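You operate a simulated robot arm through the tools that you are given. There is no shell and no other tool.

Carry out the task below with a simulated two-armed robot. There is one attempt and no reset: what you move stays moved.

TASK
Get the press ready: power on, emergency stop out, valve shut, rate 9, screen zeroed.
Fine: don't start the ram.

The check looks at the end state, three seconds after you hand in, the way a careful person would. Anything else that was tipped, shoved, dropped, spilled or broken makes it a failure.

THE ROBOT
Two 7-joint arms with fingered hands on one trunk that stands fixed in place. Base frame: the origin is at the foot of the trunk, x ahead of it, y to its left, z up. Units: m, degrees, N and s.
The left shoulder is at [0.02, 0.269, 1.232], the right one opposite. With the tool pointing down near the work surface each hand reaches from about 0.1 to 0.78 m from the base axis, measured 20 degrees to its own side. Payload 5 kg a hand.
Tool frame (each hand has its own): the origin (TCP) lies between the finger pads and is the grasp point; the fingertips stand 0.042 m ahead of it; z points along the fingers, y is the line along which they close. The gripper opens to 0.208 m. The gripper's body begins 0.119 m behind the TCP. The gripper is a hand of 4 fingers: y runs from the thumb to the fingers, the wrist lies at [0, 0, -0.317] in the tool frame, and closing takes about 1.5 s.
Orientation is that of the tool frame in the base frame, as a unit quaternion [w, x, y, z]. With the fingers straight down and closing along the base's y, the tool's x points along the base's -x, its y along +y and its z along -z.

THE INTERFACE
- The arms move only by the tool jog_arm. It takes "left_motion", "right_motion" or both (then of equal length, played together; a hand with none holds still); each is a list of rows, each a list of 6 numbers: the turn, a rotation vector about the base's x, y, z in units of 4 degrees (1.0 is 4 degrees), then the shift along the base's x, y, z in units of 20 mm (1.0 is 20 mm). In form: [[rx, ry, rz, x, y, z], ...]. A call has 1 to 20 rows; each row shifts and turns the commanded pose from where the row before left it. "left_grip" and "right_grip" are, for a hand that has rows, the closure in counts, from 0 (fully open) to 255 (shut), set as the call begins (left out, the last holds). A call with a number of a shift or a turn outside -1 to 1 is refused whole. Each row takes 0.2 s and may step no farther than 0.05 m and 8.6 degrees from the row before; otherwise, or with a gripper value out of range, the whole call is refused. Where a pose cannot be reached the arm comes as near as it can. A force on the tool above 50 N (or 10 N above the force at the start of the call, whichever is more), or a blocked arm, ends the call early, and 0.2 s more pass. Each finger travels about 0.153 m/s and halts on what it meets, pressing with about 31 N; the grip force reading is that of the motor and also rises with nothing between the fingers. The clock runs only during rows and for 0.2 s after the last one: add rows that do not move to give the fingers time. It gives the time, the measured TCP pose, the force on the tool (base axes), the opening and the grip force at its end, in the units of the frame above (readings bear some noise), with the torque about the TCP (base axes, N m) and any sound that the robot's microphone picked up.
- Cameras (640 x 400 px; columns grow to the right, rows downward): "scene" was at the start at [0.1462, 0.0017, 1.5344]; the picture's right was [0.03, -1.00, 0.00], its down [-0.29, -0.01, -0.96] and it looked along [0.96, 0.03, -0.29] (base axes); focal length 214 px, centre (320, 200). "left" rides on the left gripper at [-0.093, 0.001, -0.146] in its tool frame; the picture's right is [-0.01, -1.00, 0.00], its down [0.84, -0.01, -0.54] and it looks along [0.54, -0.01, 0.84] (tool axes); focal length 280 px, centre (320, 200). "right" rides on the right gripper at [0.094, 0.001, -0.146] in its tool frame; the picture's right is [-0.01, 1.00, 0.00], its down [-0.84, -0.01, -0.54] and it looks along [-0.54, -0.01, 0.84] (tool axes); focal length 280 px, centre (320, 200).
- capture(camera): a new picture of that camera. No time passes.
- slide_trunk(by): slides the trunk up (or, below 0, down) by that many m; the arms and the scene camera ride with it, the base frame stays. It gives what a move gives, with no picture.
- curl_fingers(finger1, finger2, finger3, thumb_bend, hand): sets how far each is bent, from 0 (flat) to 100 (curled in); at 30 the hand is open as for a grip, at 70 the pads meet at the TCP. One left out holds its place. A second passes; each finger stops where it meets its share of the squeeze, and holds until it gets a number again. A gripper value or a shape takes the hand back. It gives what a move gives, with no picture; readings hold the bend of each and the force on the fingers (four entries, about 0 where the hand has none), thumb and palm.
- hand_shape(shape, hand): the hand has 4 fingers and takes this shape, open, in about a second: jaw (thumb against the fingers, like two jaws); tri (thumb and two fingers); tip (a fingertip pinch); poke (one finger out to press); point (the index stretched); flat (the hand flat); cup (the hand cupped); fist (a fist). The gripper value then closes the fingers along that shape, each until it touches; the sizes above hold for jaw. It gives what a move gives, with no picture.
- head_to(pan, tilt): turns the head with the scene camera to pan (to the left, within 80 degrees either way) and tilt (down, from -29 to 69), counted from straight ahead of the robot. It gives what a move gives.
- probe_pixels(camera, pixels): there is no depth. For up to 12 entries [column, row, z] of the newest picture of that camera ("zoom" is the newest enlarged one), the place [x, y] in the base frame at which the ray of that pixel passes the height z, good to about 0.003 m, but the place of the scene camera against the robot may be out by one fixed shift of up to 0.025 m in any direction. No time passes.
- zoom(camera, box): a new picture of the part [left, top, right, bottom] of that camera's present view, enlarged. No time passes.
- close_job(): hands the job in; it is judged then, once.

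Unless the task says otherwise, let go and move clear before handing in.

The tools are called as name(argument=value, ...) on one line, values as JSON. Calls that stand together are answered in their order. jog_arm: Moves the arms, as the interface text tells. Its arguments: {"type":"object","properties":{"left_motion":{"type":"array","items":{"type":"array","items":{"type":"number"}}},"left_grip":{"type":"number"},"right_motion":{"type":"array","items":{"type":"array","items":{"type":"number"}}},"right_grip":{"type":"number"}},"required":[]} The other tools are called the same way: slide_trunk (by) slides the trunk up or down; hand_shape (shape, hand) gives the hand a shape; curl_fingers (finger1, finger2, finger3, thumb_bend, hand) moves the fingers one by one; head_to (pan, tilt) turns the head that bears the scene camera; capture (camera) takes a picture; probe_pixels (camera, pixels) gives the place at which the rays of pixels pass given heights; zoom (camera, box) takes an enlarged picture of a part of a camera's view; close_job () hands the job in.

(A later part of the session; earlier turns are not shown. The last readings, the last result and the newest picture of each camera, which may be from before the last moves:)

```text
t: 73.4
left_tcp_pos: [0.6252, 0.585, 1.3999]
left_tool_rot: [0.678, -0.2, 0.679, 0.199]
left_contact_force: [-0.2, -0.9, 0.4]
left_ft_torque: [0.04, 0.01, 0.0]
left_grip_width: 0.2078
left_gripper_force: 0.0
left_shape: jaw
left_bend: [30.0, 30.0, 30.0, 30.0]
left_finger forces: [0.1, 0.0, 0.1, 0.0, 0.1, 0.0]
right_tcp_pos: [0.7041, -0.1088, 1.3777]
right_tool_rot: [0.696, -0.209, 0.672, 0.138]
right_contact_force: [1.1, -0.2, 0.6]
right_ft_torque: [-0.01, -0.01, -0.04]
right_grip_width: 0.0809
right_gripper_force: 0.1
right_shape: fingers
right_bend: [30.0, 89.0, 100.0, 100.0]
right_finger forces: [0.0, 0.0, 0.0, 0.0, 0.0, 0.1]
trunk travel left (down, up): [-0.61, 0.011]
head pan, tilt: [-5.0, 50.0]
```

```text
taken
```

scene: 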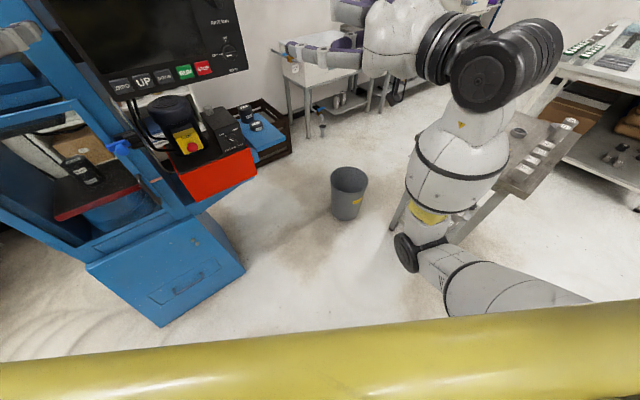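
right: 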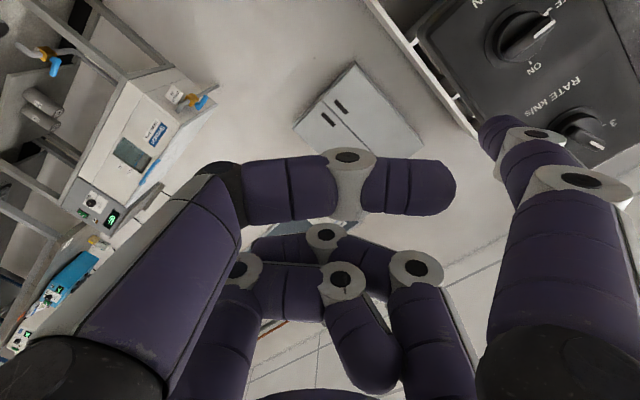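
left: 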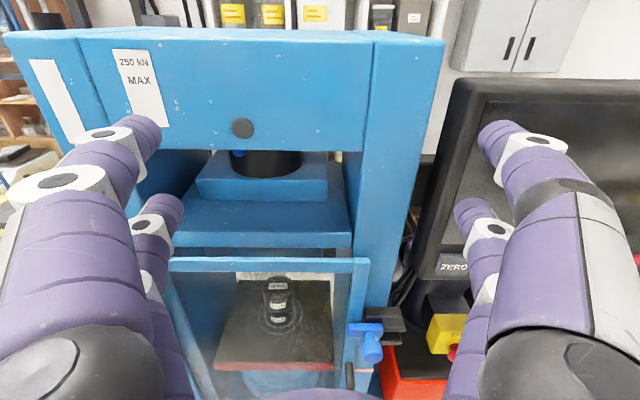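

The forearm is nearly vertical here, so the hand is bent about 90° at the wrist, which is probably the limiting joint. I'll pitch the hand up about 25° to relax the wrist and move toward MAIN again.

jog_arm(right_motion=[[0.43, -0.79, 0, 0.5, 0.4, -0.4], [0.43, -0.79, 0, 0.5, 0.4, -0.4], [0.43, -0.79, 0, 0.5, 0.4, -0.4], [0.43, -0.79, 0, 0.5, 0.4, -0.4], [0.43, -0.79, 0, 0.9, 0.7, -0.7], [0.43, -0.79, 0, 0.9, 0.7, -0.7], [0.43, -0.79, 0, 0.9, 0.7, -0.7], [0, 0, 0, 0.9, 0.7, -0.7], [0, 0, 0, 0.9, 0.7, -0.7], [0, 0, 0, 0.9, 0.7, -0.7], [0, 0, 0, 0.9, 0.7, -0.7]])

capture(camera="scene")

capture(camera="right")

```text
t: 76.0
left_tcp_pos: [0.625, 0.5855, 1.4009]
left_tool_rot: [0.677, -0.2, 0.68, 0.198]
left_contact_force: [0.3, 1.0, 0.5]
left_ft_torque: [0.0, -0.05, -0.04]
left_grip_width: 0.208
left_gripper_force: 0.0
left_shape: jaw
left_bend: [30.0, 30.0, 30.0, 30.0]
left_finger forces: [0.0, 0.0, 0.0, 0.0, 0.0, 0.0]
right_tcp_pos: [0.8691, -0.0043, 1.2251]
right_tool_rot: [0.823, -0.182, 0.52, 0.135]
right_contact_force: [-0.5, 0.8, 0.0]
right_ft_torque: [0.02, -0.02, -0.01]
right_grip_width: 0.081
right_gripper_force: 0.1
right_shape: fingers
right_bend: [30.0, 89.0, 100.0, 100.0]
right_finger forces: [0.0, 0.1, 0.0, 0.0, 0.0, 0.0]
right hand out of reach, approached as far as the arm can: row 2, 3
trunk travel left (down, up): [-0.61, 0.011]
head pan, tilt: [-5.0, 50.0]
stopped in row 11 (right hand): the arm was blocked; the commanded pose is now the measured one
```

```text
taken
```

scene: 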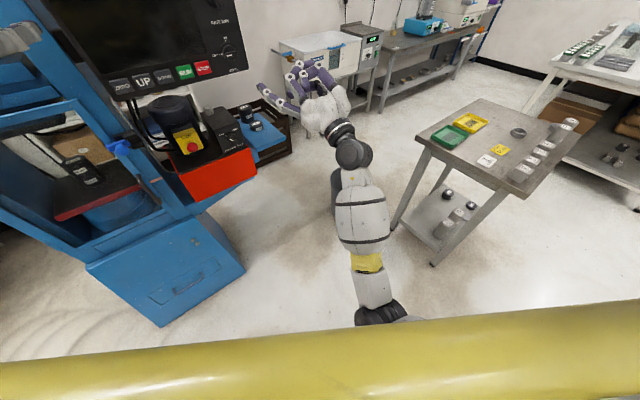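

```text
taken
```

right: 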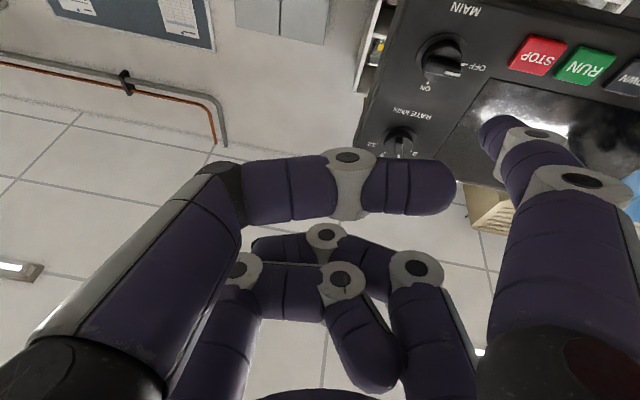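

It stopped again with the elbow pulled inward toward the torso tube. The state at t≈50 (roll 48°, reached by going forward at roll 0 first and then rolling) had the elbow further out, so I'll reproduce that path.

jog_arm(right_motion=[[0, 0, 0, -0.9, -0.5, 0.5], [-0.43, 0.79, 0, -0.9, -0.5, 0.7], [-0.43, 0.79, 0, -0.9, -0.5, 0.7], [-0.43, 0.79, 0, -0.9, -0.3, 0.7], [-0.43, 0.79, 0, -0.9, 0, 0.7], [-0.43, 0.79, 0, -0.9, 0, 0.7], [-0.43, 0.79, 0, -0.5, 0, 0.7], [-0.43, 0.79, 0, 0, 0, 0.7], [0, 0, 0.9, -0.5, 0, 0.5], [0, 0, 0, 0, 0, 0]])

jog_arm(right_motion=[[0, 0, 0, 0.675, 0.76, -0.2], [0, 0, 0, 0.675, 0.76, -0.2], [0, 0, 0, 0.675, 0.76, -0.2], [0, 0, 0, 0.675, 0.76, -0.2], [0, 0, 0, 0.675, 0.76, -0.2], [0, 0, 0, 0.675, 0.76, -0.2]])

capture(camera="scene")

```text
t: 78.2
left_tcp_pos: [0.6234, 0.5905, 1.3988]
left_tool_rot: [0.677, -0.202, 0.679, 0.199]
left_contact_force: [-0.8, 1.7, -1.1]
left_ft_torque: [0.01, -0.09, -0.32]
left_grip_width: 0.2081
left_gripper_force: 0.1
left_shape: jaw
left_bend: [30.0, 30.0, 30.0, 30.0]
left_finger forces: [0.0, 0.0, 0.0, 0.0, 0.1, 0.1]
right_tcp_pos: [0.7584, -0.0835, 1.3221]
right_tool_rot: [0.681, -0.259, 0.671, 0.136]
right_contact_force: [0.4, 2.3, -0.1]
right_ft_torque: [-0.05, 0.04, -0.31]
right_grip_width: 0.0811
right_gripper_force: 0.1
right_shape: fingers
right_bend: [30.0, 89.0, 100.0, 100.0]
right_finger forces: [0.1, 0.0, 0.0, 0.0, 0.1, 0.0]
right hand out of reach, approached as far as the arm can: row 5, 6, 7
trunk travel left (down, up): [-0.61, 0.011]
head pan, tilt: [-5.0, 50.0]
```

```text
t: 79.6
left_tcp_pos: [0.6247, 0.5828, 1.4016]
left_tool_rot: [0.678, -0.198, 0.679, 0.198]
left_contact_force: [0.5, -1.1, 0.7]
left_ft_torque: [0.01, 0.03, 0.11]
left_grip_width: 0.2082
left_gripper_force: 0.0
left_shape: jaw
left_bend: [30.0, 30.0, 30.0, 30.0]
left_finger forces: [0.1, 0.1, 0.0, 0.1, 0.0, 0.0]
right_tcp_pos: [0.8426, -0.0007, 1.2966]
right_tool_rot: [0.682, -0.256, 0.672, 0.134]
right_contact_force: [0.4, -1.2, -0.2]
right_ft_torque: [-0.02, 0.0, 0.11]
right_grip_width: 0.0807
right_gripper_force: 0.0
right_shape: fingers
right_bend: [30.0, 89.0, 100.0, 100.0]
right_finger forces: [0.0, 0.1, 0.1, 0.0, 0.0, 0.1]
trunk travel left (down, up): [-0.61, 0.011]
head pan, tilt: [-5.0, 50.0]
```

```text
taken
```

scene: 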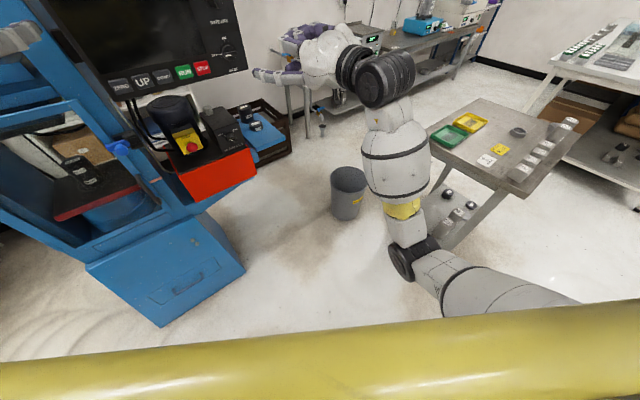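

This call ran without any limit: right TCP (0.843, −0.001, 1.297), roll about −10°, elbow further out at (415,260). Finger1 now points left of the hand, so a straight forward move should bring it in front of MAIN.

jog_arm(right_motion=[[0, 0, 0, 0.95, 0.3, 0.3], [0, 0, 0, 0.95, 0.3, 0.3], [0, 0, 0, 0.95, 0.3, 0.3], [0, 0, 0, 0.95, 0.3, 0.3]])

capture(camera="right")

head_to(pan=12, tilt=22)

capture(camera="scene")

zoom(camera="scene", box=[280, 110, 400, 210])

```text
t: 80.6
left_tcp_pos: [0.6247, 0.5853, 1.4004]
left_tool_rot: [0.677, -0.2, 0.68, 0.199]
left_contact_force: [-0.7, 0.1, 0.1]
left_ft_torque: [0.02, -0.06, -0.02]
left_grip_width: 0.2078
left_gripper_force: 0.1
left_shape: jaw
left_bend: [30.0, 30.0, 30.0, 30.0]
left_finger forces: [0.1, 0.0, 0.1, 0.0, 0.0, 0.0]
right_tcp_pos: [0.9162, 0.0245, 1.3209]
right_tool_rot: [0.681, -0.257, 0.672, 0.135]
right_contact_force: [-0.2, 0.3, 0.2]
right_ft_torque: [-0.02, 0.0, 0.0]
right_grip_width: 0.0809
right_gripper_force: 0.0
right_shape: fingers
right_bend: [30.0, 89.0, 100.0, 100.0]
right_finger forces: [0.0, 0.0, 0.0, 0.0, 0.0, 0.0]
trunk travel left (down, up): [-0.61, 0.011]
head pan, tilt: [-5.0, 50.0]
```

```text
taken
```

right: 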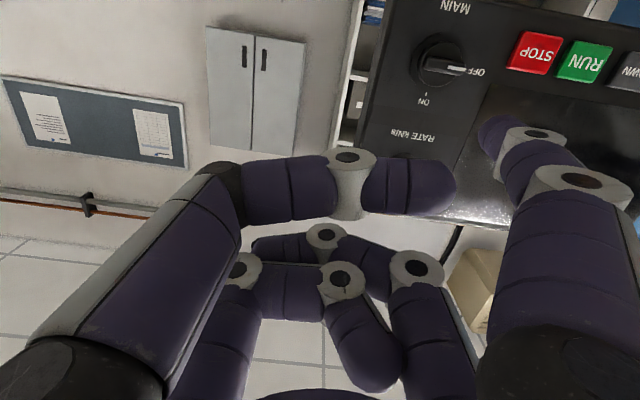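

```text
t: 81.5
left_tcp_pos: [0.6255, 0.5859, 1.4014]
left_tool_rot: [0.677, -0.2, 0.679, 0.199]
left_contact_force: [-0.1, 0.4, 0.3]
left_ft_torque: [0.01, 0.04, 0.03]
left_grip_width: 0.2077
left_gripper_force: 0.1
left_shape: jaw
left_bend: [30.0, 30.0, 30.0, 30.0]
left_finger forces: [0.0, 0.0, 0.0, 0.0, 0.0, 0.0]
right_tcp_pos: [0.9162, 0.0248, 1.3202]
right_tool_rot: [0.681, -0.258, 0.672, 0.136]
right_contact_force: [-0.5, 0.0, -0.5]
right_ft_torque: [0.0, 0.0, 0.01]
right_grip_width: 0.0809
right_gripper_force: 0.1
right_shape: fingers
right_bend: [30.0, 89.0, 100.0, 100.0]
right_finger forces: [0.0, 0.0, 0.1, 0.0, 0.0, 0.0]
trunk travel left (down, up): [-0.61, 0.011]
head pan, tilt: [12.0, 22.0]
```

```text
taken
```

scene: 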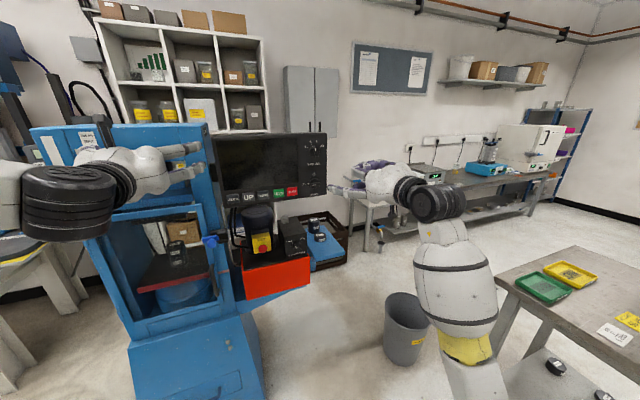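

```text
4.00 times, centred on (340, 160) of scene
```

zoom: 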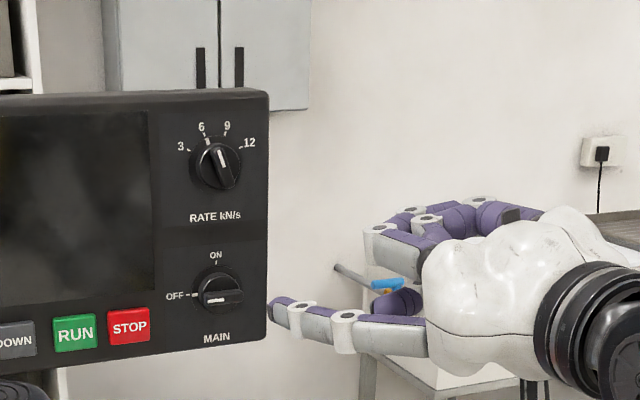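

The tip of finger1 is at about (490,120) in the right camera and MAIN at (440,62). I'll cross-check the fingertip position with the scene camera.

probe_pixels(camera="zoom", pixels=[[218, 297, 1.24], [218, 297, 1.26], [272, 306, 1.264], [272, 306, 1.25], [216, 165, 1.37], [216, 165, 1.38], [245, 297, 1.24]])

zoom(camera="right", box=[380, 20, 560, 170])

```text
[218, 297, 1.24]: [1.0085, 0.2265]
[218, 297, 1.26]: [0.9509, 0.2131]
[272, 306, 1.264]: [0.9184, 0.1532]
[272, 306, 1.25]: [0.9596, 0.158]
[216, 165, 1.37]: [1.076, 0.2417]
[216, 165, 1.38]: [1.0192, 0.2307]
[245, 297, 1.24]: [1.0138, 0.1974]
```

```text
2.67 times, centred on (470, 95) of right
```

zoom: 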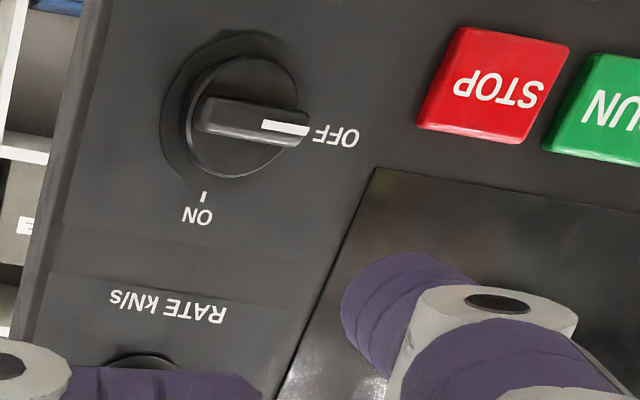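

Both cameras agree MAIN is at about (1.009, 0.22, 1.24), and finger1's tip is about 12 cm short of it. I'll move the tip forward to just in front of the knob, slightly above and right of its bar.

jog_arm(right_motion=[[0, 0, 0, 0.86, 0.33, 0.05], [0, 0, 0, 0.86, 0.33, 0.05], [0, 0, 0, 0.86, 0.33, 0.05], [0, 0, 0, 0.86, 0.33, 0.05], [0, 0, 0, 0.86, 0.33, 0.05]])

zoom(camera="right", box=[360, 0, 640, 180])

zoom(camera="scene", box=[280, 120, 400, 210])

```text
t: 82.7
left_tcp_pos: [0.6248, 0.5855, 1.3994]
left_tool_rot: [0.678, -0.199, 0.679, 0.199]
left_contact_force: [0.3, 0.6, -0.2]
left_ft_torque: [-0.01, 0.0, -0.01]
left_grip_width: 0.2081
left_gripper_force: 0.1
left_shape: jaw
left_bend: [30.0, 30.0, 30.0, 30.0]
left_finger forces: [0.0, 0.0, 0.0, 0.0, 0.0, 0.1]
right_tcp_pos: [1.0024, 0.0575, 1.3253]
right_tool_rot: [0.681, -0.257, 0.672, 0.136]
right_contact_force: [-0.5, 0.8, 0.1]
right_ft_torque: [0.02, -0.05, 0.02]
right_grip_width: 0.0808
right_gripper_force: 0.1
right_shape: fingers
right_bend: [30.0, 89.0, 100.0, 100.0]
right_finger forces: [0.0, 0.0, 0.1, 0.1, 0.0, 0.0]
trunk travel left (down, up): [-0.61, 0.011]
head pan, tilt: [12.0, 22.0]
```

```text
2.22 times, centred on (500, 90) of right
```

zoom: 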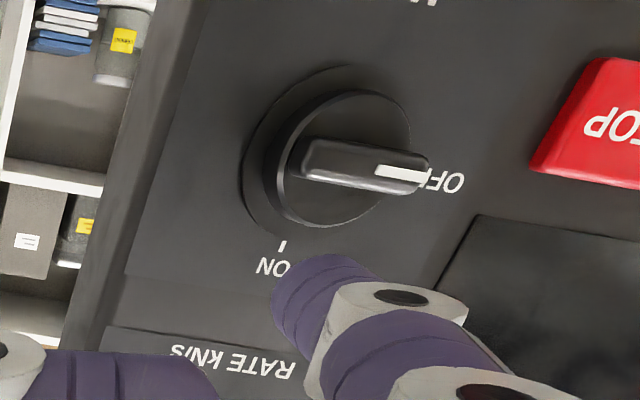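

```text
4.44 times, centred on (340, 165) of scene
```

zoom: 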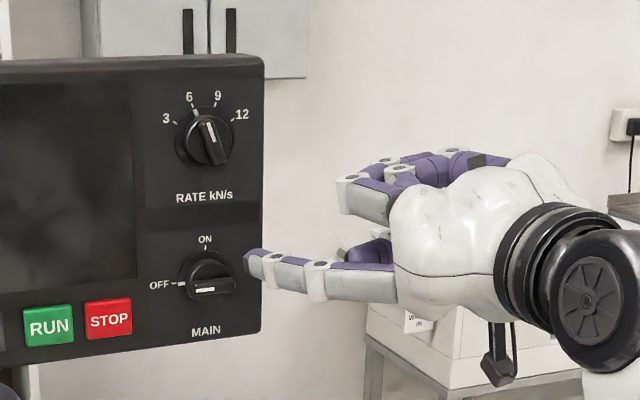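

The fingertip is now about 3 cm short of the knob, 2 cm right of and 3 cm above its centre. I'll advance 35 mm straight in and watch the force.

jog_arm(right_motion=[[0, 0, 0, 0.42, 0.272, 0], [0, 0, 0, 0.42, 0.272, 0], [0, 0, 0, 0.42, 0.272, 0], [0, 0, 0, 0.21, 0.136, 0]])

zoom(camera="right", box=[360, 0, 640, 180])

zoom(camera="scene", box=[280, 120, 400, 210])

```text
t: 83.7
left_tcp_pos: [0.6252, 0.5859, 1.4002]
left_tool_rot: [0.678, -0.199, 0.679, 0.199]
left_contact_force: [-0.1, -1.0, 0.1]
left_ft_torque: [0.01, -0.02, 0.01]
left_grip_width: 0.2078
left_gripper_force: 0.0
left_shape: jaw
left_bend: [30.0, 30.0, 30.0, 30.0]
left_finger forces: [0.0, 0.0, 0.0, 0.0, 0.0, 0.0]
right_tcp_pos: [1.0337, 0.0765, 1.3271]
right_tool_rot: [0.682, -0.257, 0.672, 0.134]
right_contact_force: [-0.5, -0.8, -0.8]
right_ft_torque: [0.01, -0.02, 0.05]
right_grip_width: 0.0808
right_gripper_force: 0.1
right_shape: fingers
right_bend: [30.0, 89.0, 100.0, 100.0]
right_finger forces: [0.0, 0.0, 0.1, 0.1, 0.0, 0.0]
trunk travel left (down, up): [-0.61, 0.011]
head pan, tilt: [12.0, 22.0]
```

```text
2.22 times, centred on (500, 90) of right
```

zoom: 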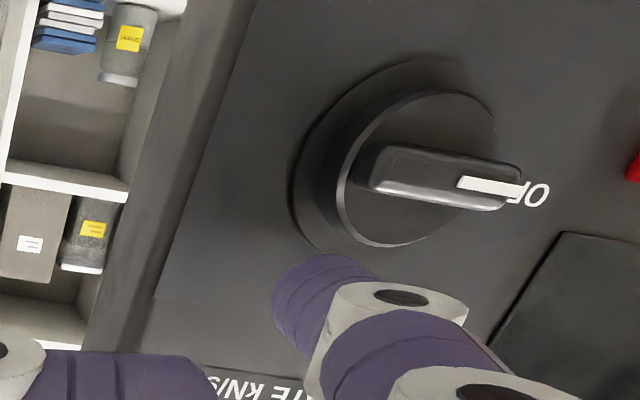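

```text
4.44 times, centred on (340, 165) of scene
```

zoom: 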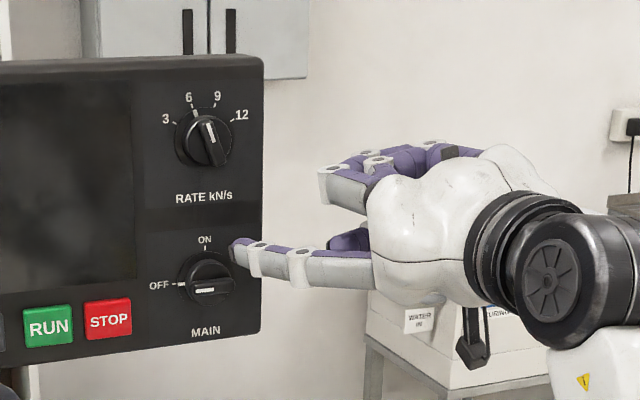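

There's still no contact. I'll compare the fingertip with the knob in the scene camera before pushing down.

probe_pixels(camera="zoom", pixels=[[210, 290, 1.24], [210, 290, 1.25], [236, 249, 1.27], [236, 249, 1.28], [236, 249, 1.26]])

zoom(camera="scene", box=[305, 160, 355, 200])

```text
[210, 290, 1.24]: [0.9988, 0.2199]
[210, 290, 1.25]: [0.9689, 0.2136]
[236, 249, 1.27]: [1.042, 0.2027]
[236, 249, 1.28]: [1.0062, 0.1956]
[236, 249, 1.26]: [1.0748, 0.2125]
```

```text
10.00 times, centred on (330, 180) of scene
```

zoom: 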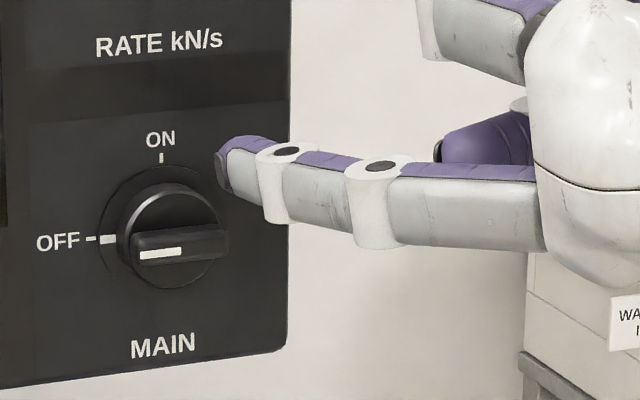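

In the 10× view the tip at (220,170) is still about 1 cm nearer the camera than the bar front. I'll advance another 20 mm.

jog_arm(right_motion=[[0, 0, 0, 0.21, 0.136, 0], [0, 0, 0, 0.21, 0.136, 0], [0, 0, 0, 0.21, 0.136, 0], [0, 0, 0, 0.21, 0.136, 0]])

zoom(camera="scene", box=[305, 160, 355, 200])

zoom(camera="right", box=[400, 20, 640, 180])

```text
t: 84.7
left_tcp_pos: [0.6252, 0.5857, 1.4003]
left_tool_rot: [0.678, -0.2, 0.679, 0.199]
left_contact_force: [0.3, -0.1, 0.1]
left_ft_torque: [-0.01, 0.0, 0.02]
left_grip_width: 0.208
left_gripper_force: 0.1
left_shape: jaw
left_bend: [30.0, 30.0, 30.0, 30.0]
left_finger forces: [0.1, 0.0, 0.0, 0.1, 0.0, 0.0]
right_tcp_pos: [1.0497, 0.0886, 1.3271]
right_tool_rot: [0.682, -0.258, 0.671, 0.136]
right_contact_force: [-0.5, 0.2, 0.7]
right_ft_torque: [-0.03, -0.03, 0.03]
right_grip_width: 0.081
right_gripper_force: 0.0
right_shape: fingers
right_bend: [30.0, 89.0, 100.0, 100.0]
right_finger forces: [0.0, 0.1, 0.1, 0.0, 0.0, 0.0]
trunk travel left (down, up): [-0.61, 0.011]
head pan, tilt: [12.0, 22.0]
```

```text
10.00 times, centred on (330, 180) of scene
```

zoom: 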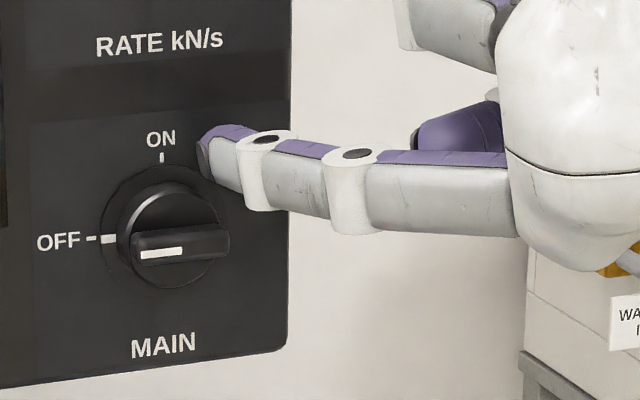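

```text
2.50 times, centred on (520, 100) of right
```

zoom: 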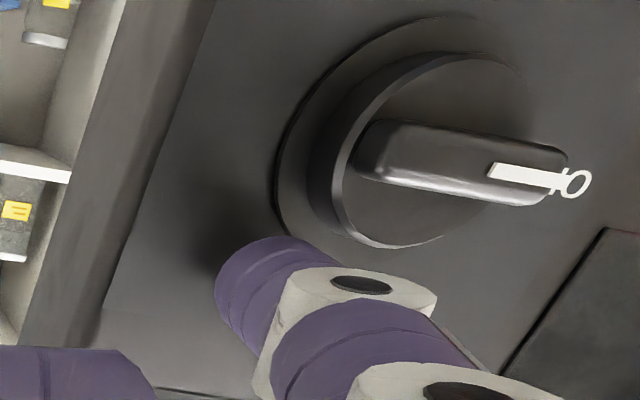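

The fingertip is now at panel depth beside the knob, with its shadow at (200,280). I'll back out 20 mm so it clears the knob's disc but still overlaps the bar, shift slightly left, then press down gently.

jog_arm(right_motion=[[0, 0, 0, -0.5, -0.15, 0], [0, 0, 0, -0.5, -0.15, 0], [0, 0, 0, 0, 0, -0.25], [0, 0, 0, 0, 0, -0.25], [0, 0, 0, 0, 0, -0.25], [0, 0, 0, 0, 0, -0.25], [0, 0, 0, 0, 0, -0.25]])

zoom(camera="scene", box=[305, 160, 355, 200])

zoom(camera="right", box=[400, 20, 640, 180])

```text
t: 86.3
left_tcp_pos: [0.6257, 0.5847, 1.3999]
left_tool_rot: [0.677, -0.199, 0.68, 0.199]
left_contact_force: [0.1, 0.0, 0.0]
left_ft_torque: [0.01, -0.02, 0.03]
left_grip_width: 0.208
left_gripper_force: 0.1
left_shape: jaw
left_bend: [30.0, 30.0, 30.0, 30.0]
left_finger forces: [0.0, 0.0, 0.0, 0.1, 0.0, 0.1]
right_tcp_pos: [1.0298, 0.0827, 1.3002]
right_tool_rot: [0.681, -0.257, 0.672, 0.135]
right_contact_force: [0.1, -0.2, 0.9]
right_ft_torque: [0.08, 0.0, 0.1]
right_grip_width: 0.0802
right_gripper_force: 0.3
right_shape: fingers
right_bend: [31.0, 89.0, 100.0, 100.0]
right_finger forces: [1.2, 0.0, 0.0, 0.0, 0.0, 0.0]
trunk travel left (down, up): [-0.61, 0.011]
head pan, tilt: [12.0, 22.0]
```

```text
10.00 times, centred on (330, 180) of scene
```

zoom: 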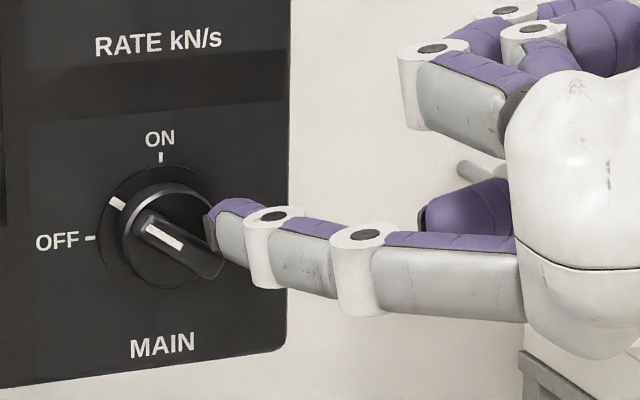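

```text
2.50 times, centred on (520, 100) of right
```

zoom: 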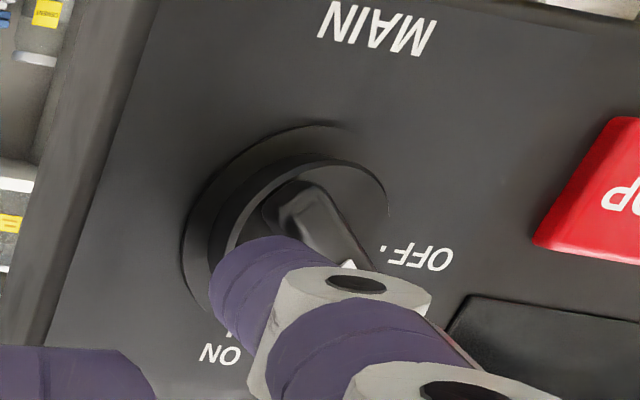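

The push worked: the MAIN bar has turned roughly 40° toward ON with about 1 N on the finger. I'll continue down and slightly left.

jog_arm(right_motion=[[0, 0, 0, 0, 0, -0.25], [0, 0, 0, 0, 0, -0.25], [0, 0, 0, -0.02, 0.03, -0.25], [0, 0, 0, -0.04, 0.06, -0.2]])

zoom(camera="scene", box=[305, 160, 355, 200])

zoom(camera="right", box=[400, 20, 640, 180])

```text
t: 87.3
left_tcp_pos: [0.6252, 0.5844, 1.4012]
left_tool_rot: [0.678, -0.2, 0.679, 0.199]
left_contact_force: [-0.5, 0.0, -0.2]
left_ft_torque: [-0.05, -0.01, -0.01]
left_grip_width: 0.2078
left_gripper_force: 0.0
left_shape: jaw
left_bend: [30.0, 30.0, 30.0, 30.0]
left_finger forces: [0.0, 0.1, 0.0, 0.0, 0.0, 0.0]
right_tcp_pos: [1.0281, 0.083, 1.2812]
right_tool_rot: [0.682, -0.257, 0.672, 0.134]
right_contact_force: [0.1, -1.2, -0.6]
right_ft_torque: [-0.15, 0.0, 0.0]
right_grip_width: 0.0806
right_gripper_force: 0.8
right_shape: fingers
right_bend: [30.0, 89.0, 100.0, 100.0]
right_finger forces: [1.2, 0.0, 0.0, 0.1, 0.1, 0.0]
trunk travel left (down, up): [-0.61, 0.011]
head pan, tilt: [12.0, 22.0]
```

```text
10.00 times, centred on (330, 180) of scene
```

zoom: 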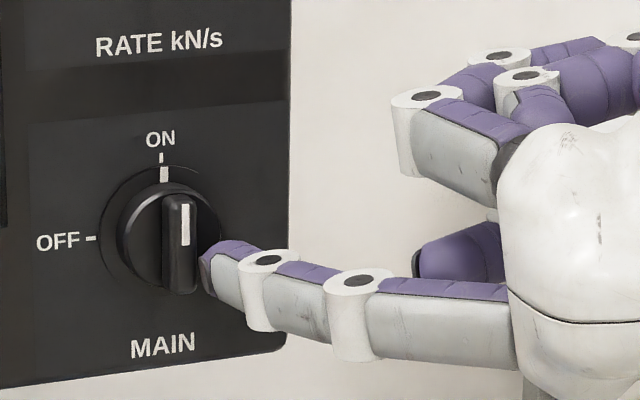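

```text
2.50 times, centred on (520, 100) of right
```

zoom: 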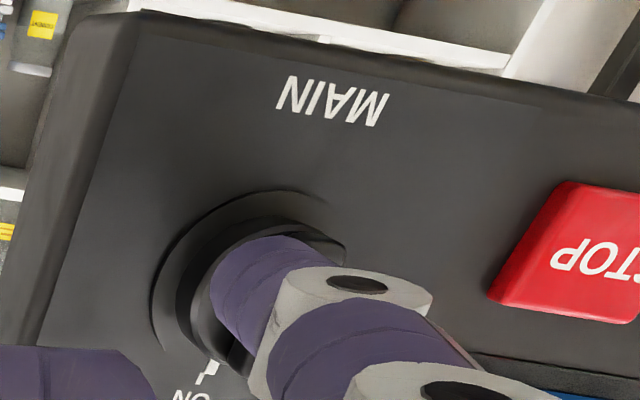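

MAIN now points at ON, with the bar vertical and its mark under the ON tick. I'll withdraw right and back, then rise to RATE and look at the screen.

jog_arm(right_motion=[[0, 0, 0, 0.39, -0.61, 0], [0, 0, 0, -0.84, -0.544, 0], [0, 0, 0, -0.84, -0.544, 0], [0, 0, 0, -0.84, -0.544, 0], [0, 0, 0, 0, 0, 0.97], [0, 0, 0, 0, 0, 0.97], [0, 0, 0, 0, 0, 0.97], [0, 0, 0, 0, 0, 0.97], [0, 0, 0, 0, 0, 0.97], [0, 0, 0, 0, 0, 0.97], [0, 0, 0, 0, 0, 0.97]])

zoom(camera="scene", box=[200, 120, 360, 220])

zoom(camera="right", box=[360, 0, 640, 180])

zoom(camera="scene", box=[300, 125, 360, 205])

```text
t: 89.7
left_tcp_pos: [0.6223, 0.5856, 1.4017]
left_tool_rot: [0.678, -0.2, 0.679, 0.199]
left_contact_force: [-0.2, 0.7, -0.3]
left_ft_torque: [0.0, 0.0, -0.03]
left_grip_width: 0.2079
left_gripper_force: 0.1
left_shape: jaw
left_bend: [30.0, 30.0, 30.0, 30.0]
left_finger forces: [0.0, 0.0, 0.1, 0.0, 0.0, 0.0]
right_tcp_pos: [0.9848, 0.0376, 1.4184]
right_tool_rot: [0.682, -0.257, 0.672, 0.134]
right_contact_force: [-0.8, -0.5, -0.6]
right_ft_torque: [0.03, -0.04, -0.01]
right_grip_width: 0.0807
right_gripper_force: 0.1
right_shape: fingers
right_bend: [30.0, 89.0, 100.0, 100.0]
right_finger forces: [0.0, 0.0, 0.1, 0.0, 0.1, 0.1]
trunk travel left (down, up): [-0.61, 0.011]
head pan, tilt: [12.0, 22.0]
```

```text
4.00 times, centred on (280, 170) of scene
```

zoom: 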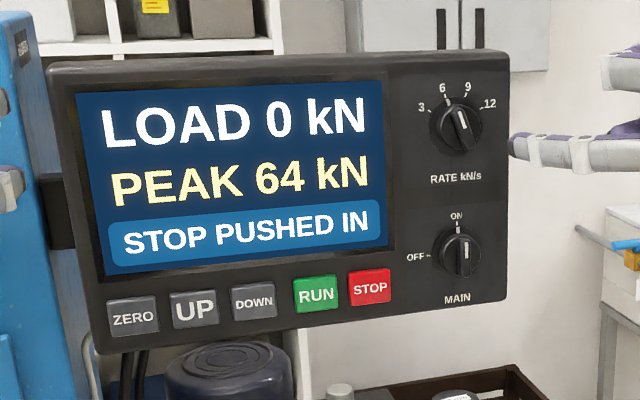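

```text
2.22 times, centred on (500, 90) of right
```

zoom: 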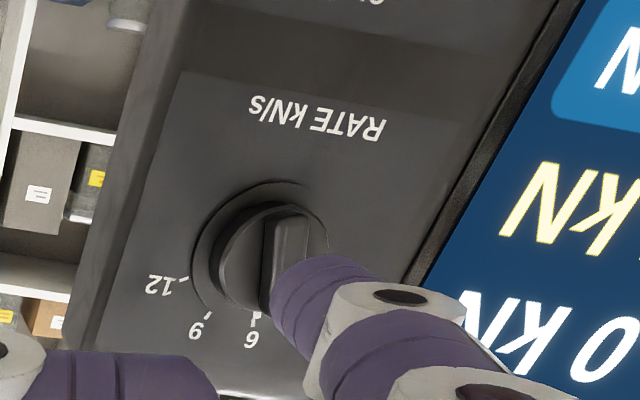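

```text
5.00 times, centred on (330, 165) of scene
```

zoom: 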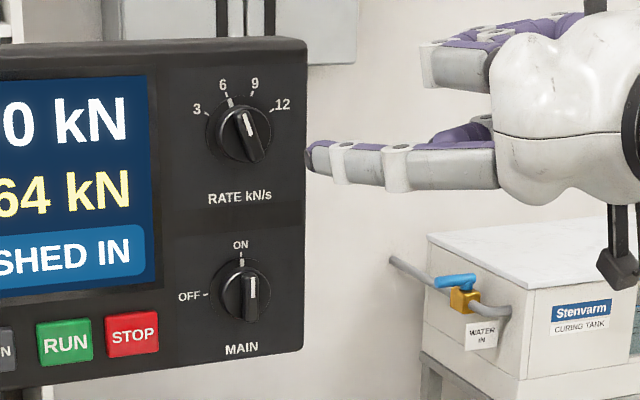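

The power is on: the screen shows LOAD 0, PEAK 64 kN and "STOP PUSHED IN". Next is RATE: I'll advance to the same depth as before, right of the lower end of its bar.

jog_arm(right_motion=[[0, 0, 0, 0.84, 0.544, 0], [0, 0, 0, 0.84, 0.544, 0], [0, 0, 0, 0.6, 0.39, 0], [0, 0, 0, 0.24, 0.155, 0]])

zoom(camera="scene", box=[305, 130, 355, 170])

zoom(camera="right", box=[400, 20, 640, 180])

```text
t: 90.7
left_tcp_pos: [0.6254, 0.5851, 1.4011]
left_tool_rot: [0.678, -0.2, 0.679, 0.2]
left_contact_force: [-0.1, 0.4, 0.3]
left_ft_torque: [-0.02, 0.0, 0.03]
left_grip_width: 0.2079
left_gripper_force: 0.1
left_shape: jaw
left_bend: [30.0, 30.0, 30.0, 30.0]
left_finger forces: [0.1, 0.0, 0.0, 0.1, 0.0, 0.1]
right_tcp_pos: [1.0356, 0.0702, 1.4193]
right_tool_rot: [0.682, -0.257, 0.672, 0.135]
right_contact_force: [-0.3, 0.5, 0.3]
right_ft_torque: [0.02, 0.02, -0.02]
right_grip_width: 0.0806
right_gripper_force: 0.0
right_shape: fingers
right_bend: [30.0, 89.0, 100.0, 100.0]
right_finger forces: [0.0, 0.1, 0.0, 0.0, 0.1, 0.1]
trunk travel left (down, up): [-0.61, 0.011]
head pan, tilt: [12.0, 22.0]
```

```text
10.00 times, centred on (330, 150) of scene
```

zoom: 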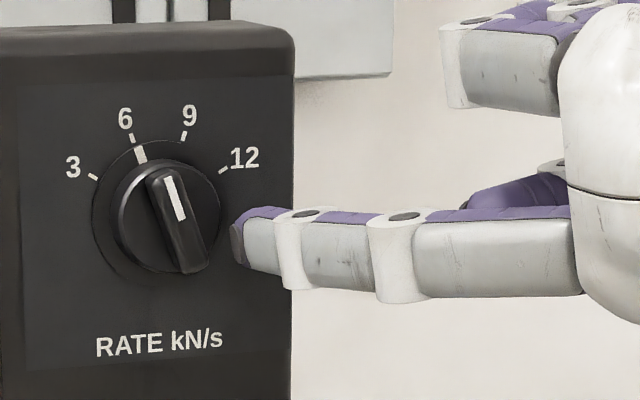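

```text
2.50 times, centred on (520, 100) of right
```

zoom: 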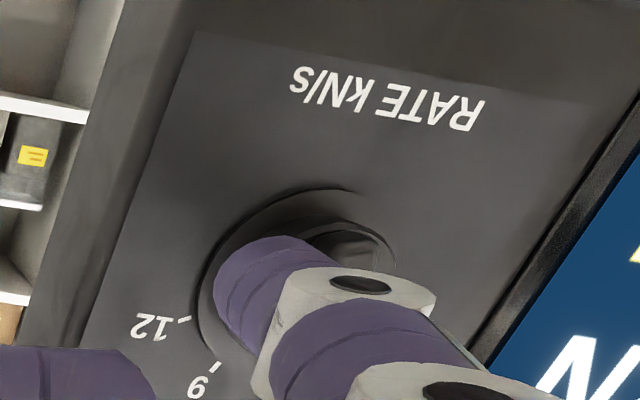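

The tip is about 1 cm right of the bar's lower end and at a good height. I'll sweep left 14 mm in small steps and look.

jog_arm(right_motion=[[0, 0, 0, -0.095, 0.147, -0.05], [0, 0, 0, -0.095, 0.147, -0.05], [0, 0, 0, -0.095, 0.147, -0.05], [0, 0, 0, -0.095, 0.147, -0.05]])

zoom(camera="scene", box=[305, 130, 355, 170])

```text
t: 91.7
left_tcp_pos: [0.6254, 0.5863, 1.4004]
left_tool_rot: [0.678, -0.2, 0.679, 0.199]
left_contact_force: [-0.4, 0.5, 0.1]
left_ft_torque: [0.0, 0.01, 0.02]
left_grip_width: 0.208
left_gripper_force: 0.1
left_shape: jaw
left_bend: [30.0, 30.0, 30.0, 30.0]
left_finger forces: [0.0, 0.1, 0.1, 0.0, 0.1, 0.1]
right_tcp_pos: [1.0268, 0.0819, 1.4126]
right_tool_rot: [0.681, -0.259, 0.672, 0.136]
right_contact_force: [0.5, -1.2, -0.4]
right_ft_torque: [-0.1, -0.03, -0.02]
right_grip_width: 0.0798
right_gripper_force: 0.3
right_shape: fingers
right_bend: [31.0, 89.0, 100.0, 100.0]
right_finger forces: [1.2, 0.0, 0.0, 0.0, 0.1, 0.1]
trunk travel left (down, up): [-0.61, 0.011]
head pan, tilt: [12.0, 22.0]
```

```text
10.00 times, centred on (330, 150) of scene
```

zoom: 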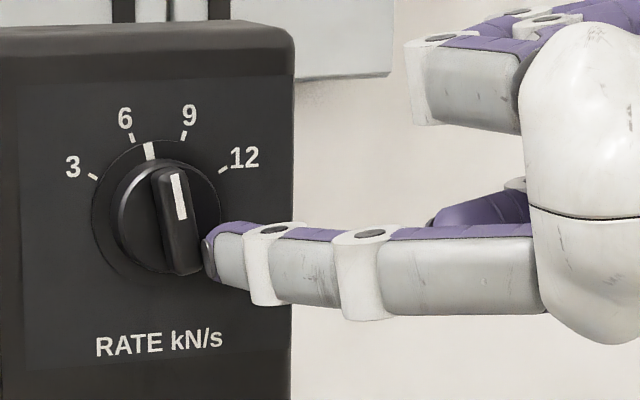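

The dial has turned partway, with its mark at (149,150) between 6 and 9. I'll push about 6 mm more.

jog_arm(right_motion=[[0, 0, 0, -0.054, 0.084, 0], [0, 0, 0, -0.054, 0.084, 0], [0, 0, 0, -0.054, 0.084, 0]])

zoom(camera="scene", box=[305, 130, 355, 170])

```text
t: 92.5
left_tcp_pos: [0.625, 0.5851, 1.4011]
left_tool_rot: [0.678, -0.199, 0.68, 0.198]
left_contact_force: [-0.5, 0.8, 1.0]
left_ft_torque: [0.02, 0.02, 0.01]
left_grip_width: 0.2078
left_gripper_force: 0.0
left_shape: jaw
left_bend: [30.0, 30.0, 30.0, 30.0]
left_finger forces: [0.1, 0.0, 0.0, 0.0, 0.0, 0.0]
right_tcp_pos: [1.0242, 0.0865, 1.413]
right_tool_rot: [0.682, -0.256, 0.672, 0.134]
right_contact_force: [0.6, -5.1, -0.2]
right_ft_torque: [-0.25, -0.05, 0.05]
right_grip_width: 0.0784
right_gripper_force: 2.0
right_shape: fingers
right_bend: [32.0, 89.0, 100.0, 100.0]
right_finger forces: [5.0, 0.0, 0.0, 0.1, 0.0, 0.0]
trunk travel left (down, up): [-0.61, 0.011]
head pan, tilt: [12.0, 22.0]
```

```text
10.00 times, centred on (330, 150) of scene
```

zoom: 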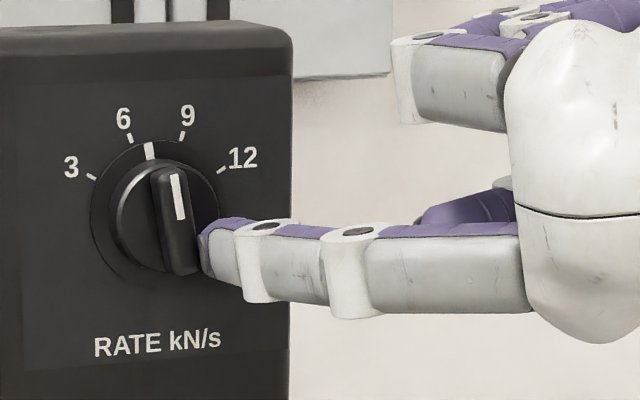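

The force rose to 5 N while the dial hardly moved, so the tip is probably pressing on the knob's disc rim. I'll ease right, back out 8 mm, and sweep left again.

jog_arm(right_motion=[[0, 0, 0, 0.163, -0.252, 0], [0, 0, 0, -0.336, -0.218, 0], [0, 0, 0, -0.081, 0.126, 0], [0, 0, 0, -0.081, 0.126, 0], [0, 0, 0, -0.054, 0.084, 0]])

zoom(camera="scene", box=[305, 130, 355, 170])

zoom(camera="right", box=[400, 20, 640, 180])

```text
t: 93.7
left_tcp_pos: [0.625, 0.5853, 1.4005]
left_tool_rot: [0.678, -0.199, 0.68, 0.198]
left_contact_force: [0.1, 0.5, 0.7]
left_ft_torque: [0.01, 0.02, -0.04]
left_grip_width: 0.2082
left_gripper_force: 0.2
left_shape: jaw
left_bend: [30.0, 30.0, 30.0, 30.0]
left_finger forces: [0.1, 0.0, 0.0, 0.1, 0.1, 0.1]
right_tcp_pos: [1.0156, 0.0848, 1.4139]
right_tool_rot: [0.682, -0.257, 0.672, 0.135]
right_contact_force: [1.3, -0.5, 0.5]
right_ft_torque: [0.0, 0.0, -0.01]
right_grip_width: 0.0809
right_gripper_force: 0.1
right_shape: fingers
right_bend: [30.0, 89.0, 100.0, 100.0]
right_finger forces: [0.0, 0.1, 0.0, 0.1, 0.0, 0.0]
trunk travel left (down, up): [-0.61, 0.011]
head pan, tilt: [12.0, 22.0]
```

```text
10.00 times, centred on (330, 150) of scene
```

zoom: 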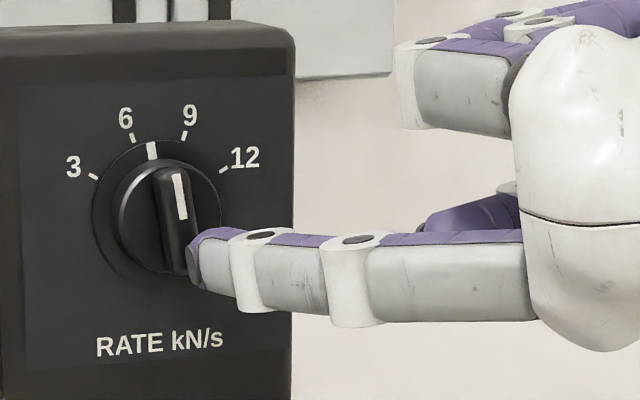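

```text
2.50 times, centred on (520, 100) of right
```

zoom: 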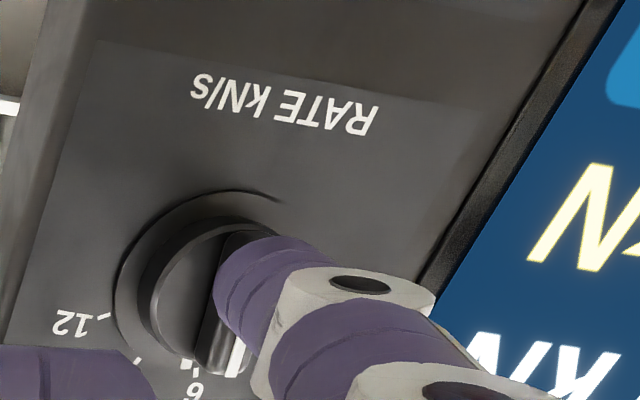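

No force now and the tip seems just beside the bar. I'll push 6 mm further left at this depth.

jog_arm(right_motion=[[0, 0, 0, -0.054, 0.084, 0], [0, 0, 0, -0.054, 0.084, 0], [0, 0, 0, -0.054, 0.084, 0]])

zoom(camera="scene", box=[305, 130, 355, 170])

zoom(camera="right", box=[400, 20, 640, 180])

```text
t: 94.5
left_tcp_pos: [0.625, 0.5851, 1.401]
left_tool_rot: [0.678, -0.2, 0.679, 0.199]
left_contact_force: [-0.5, 0.1, 0.7]
left_ft_torque: [-0.01, -0.02, 0.02]
left_grip_width: 0.2079
left_gripper_force: 0.1
left_shape: jaw
left_bend: [30.0, 30.0, 30.0, 30.0]
left_finger forces: [0.0, 0.0, 0.1, 0.0, 0.1, 0.0]
right_tcp_pos: [1.0131, 0.0896, 1.4137]
right_tool_rot: [0.682, -0.257, 0.672, 0.135]
right_contact_force: [0.0, -0.3, -0.7]
right_ft_torque: [-0.02, 0.0, -0.01]
right_grip_width: 0.0809
right_gripper_force: 0.0
right_shape: fingers
right_bend: [30.0, 89.0, 100.0, 100.0]
right_finger forces: [0.0, 0.0, 0.1, 0.0, 0.0, 0.1]
trunk travel left (down, up): [-0.61, 0.011]
head pan, tilt: [12.0, 22.0]
```

```text
10.00 times, centred on (330, 150) of scene
```

zoom: 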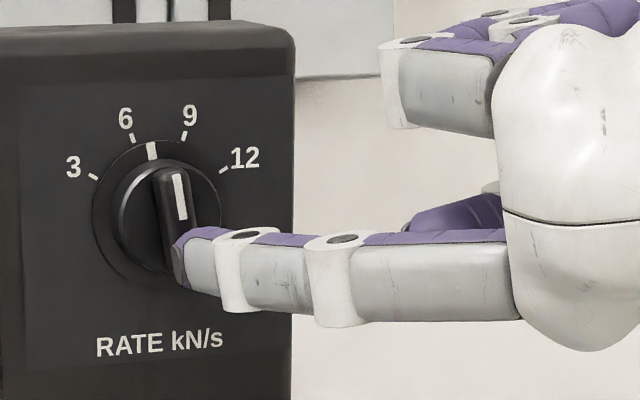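

```text
2.50 times, centred on (520, 100) of right
```

zoom: 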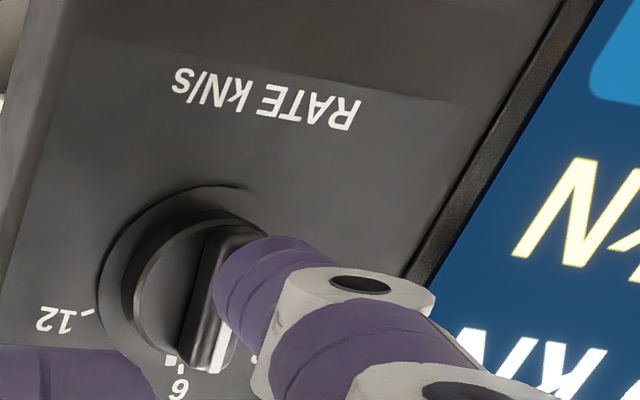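

The tip is now passing in front of the bar without touching, so the useful depth is between the two. I'll go back right, move in 5 mm and down 3 mm, and push again in small steps.

jog_arm(right_motion=[[0, 0, 0, 0.3, -0.46, 0], [0, 0, 0, 0.27, -0.42, -0.05], [0, 0, 0, 0.2, 0.13, -0.1], [0, 0, 0, -0.12, 0.185, 0], [0, 0, 0, -0.12, 0.185, 0], [0, 0, 0, -0.06, 0.092, 0], [0, 0, 0, -0.06, 0.092, 0]])

zoom(camera="scene", box=[305, 130, 355, 170])

zoom(camera="right", box=[400, 20, 640, 180])

```text
t: 96.1
left_tcp_pos: [0.6253, 0.585, 1.4007]
left_tool_rot: [0.678, -0.2, 0.679, 0.2]
left_contact_force: [0.3, 0.5, -0.6]
left_ft_torque: [-0.04, -0.03, -0.01]
left_grip_width: 0.208
left_gripper_force: 0.1
left_shape: jaw
left_bend: [30.0, 30.0, 30.0, 30.0]
left_finger forces: [0.0, 0.0, 0.0, 0.0, 0.0, 0.0]
right_tcp_pos: [1.0226, 0.0861, 1.411]
right_tool_rot: [0.681, -0.257, 0.672, 0.135]
right_contact_force: [0.3, 0.6, -0.2]
right_ft_torque: [0.02, 0.0, 0.0]
right_grip_width: 0.0805
right_gripper_force: 0.1
right_shape: fingers
right_bend: [30.0, 89.0, 100.0, 100.0]
right_finger forces: [0.1, 0.1, 0.0, 0.0, 0.0, 0.0]
trunk travel left (down, up): [-0.61, 0.011]
head pan, tilt: [12.0, 22.0]
```

```text
10.00 times, centred on (330, 150) of scene
```

zoom: 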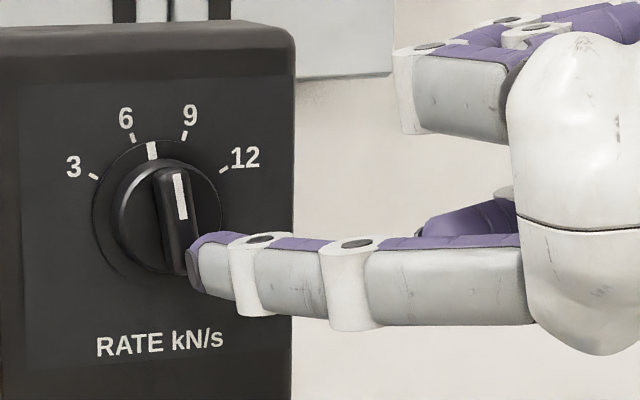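

```text
2.50 times, centred on (520, 100) of right
```

zoom: 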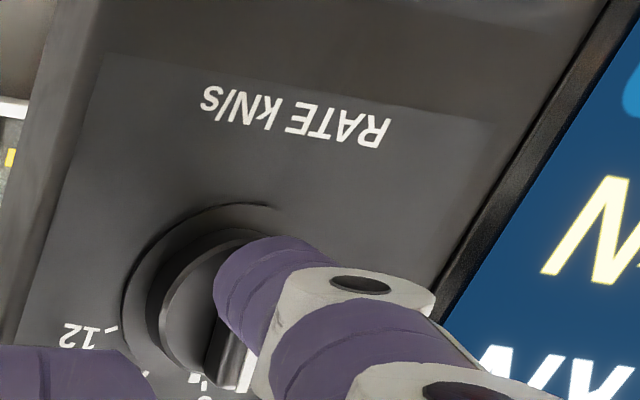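

No contact again: the tip covers the bar's lower end in the view, so it's still slightly in front of it. I'll retry 12 mm deeper from the right.

jog_arm(right_motion=[[0, 0, 0, 0.27, -0.42, 0], [0, 0, 0, 0.27, -0.42, 0], [0, 0, 0, 0.25, 0.165, 0], [0, 0, 0, 0.25, 0.165, 0], [0, 0, 0, -0.12, 0.185, 0], [0, 0, 0, -0.12, 0.185, 0], [0, 0, 0, -0.12, 0.185, 0]])

zoom(camera="scene", box=[305, 130, 355, 170])

zoom(camera="right", box=[400, 20, 640, 180])

```text
t: 97.7
left_tcp_pos: [0.6259, 0.5855, 1.3995]
left_tool_rot: [0.678, -0.199, 0.679, 0.199]
left_contact_force: [0.7, 0.9, 0.0]
left_ft_torque: [0.02, 0.01, 0.01]
left_grip_width: 0.208
left_gripper_force: 0.0
left_shape: jaw
left_bend: [30.0, 30.0, 30.0, 30.0]
left_finger forces: [0.0, 0.0, 0.1, 0.1, 0.0, 0.0]
right_tcp_pos: [1.035, 0.0863, 1.4099]
right_tool_rot: [0.682, -0.257, 0.672, 0.134]
right_contact_force: [0.1, -1.9, -1.0]
right_ft_torque: [-0.09, -0.01, 0.02]
right_grip_width: 0.0801
right_gripper_force: 0.8
right_shape: fingers
right_bend: [31.0, 89.0, 100.0, 100.0]
right_finger forces: [1.4, 0.0, 0.0, 0.0, 0.1, 0.1]
trunk travel left (down, up): [-0.61, 0.011]
head pan, tilt: [12.0, 22.0]
```

```text
10.00 times, centred on (330, 150) of scene
```

zoom: 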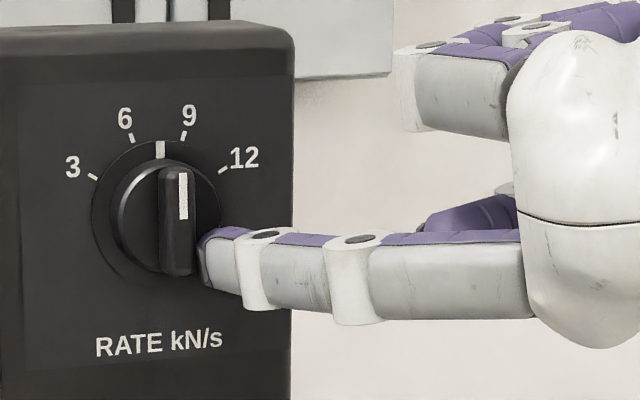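

```text
2.50 times, centred on (520, 100) of right
```

zoom: 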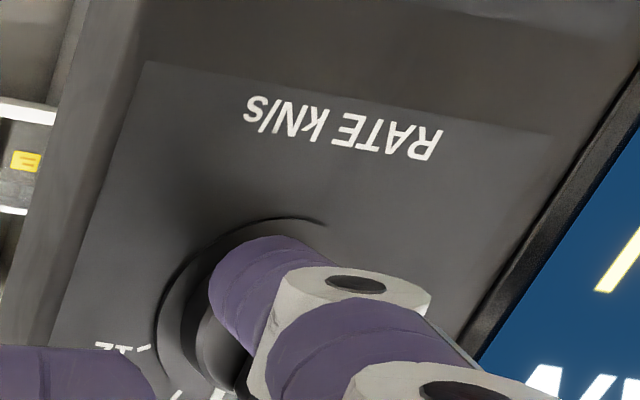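

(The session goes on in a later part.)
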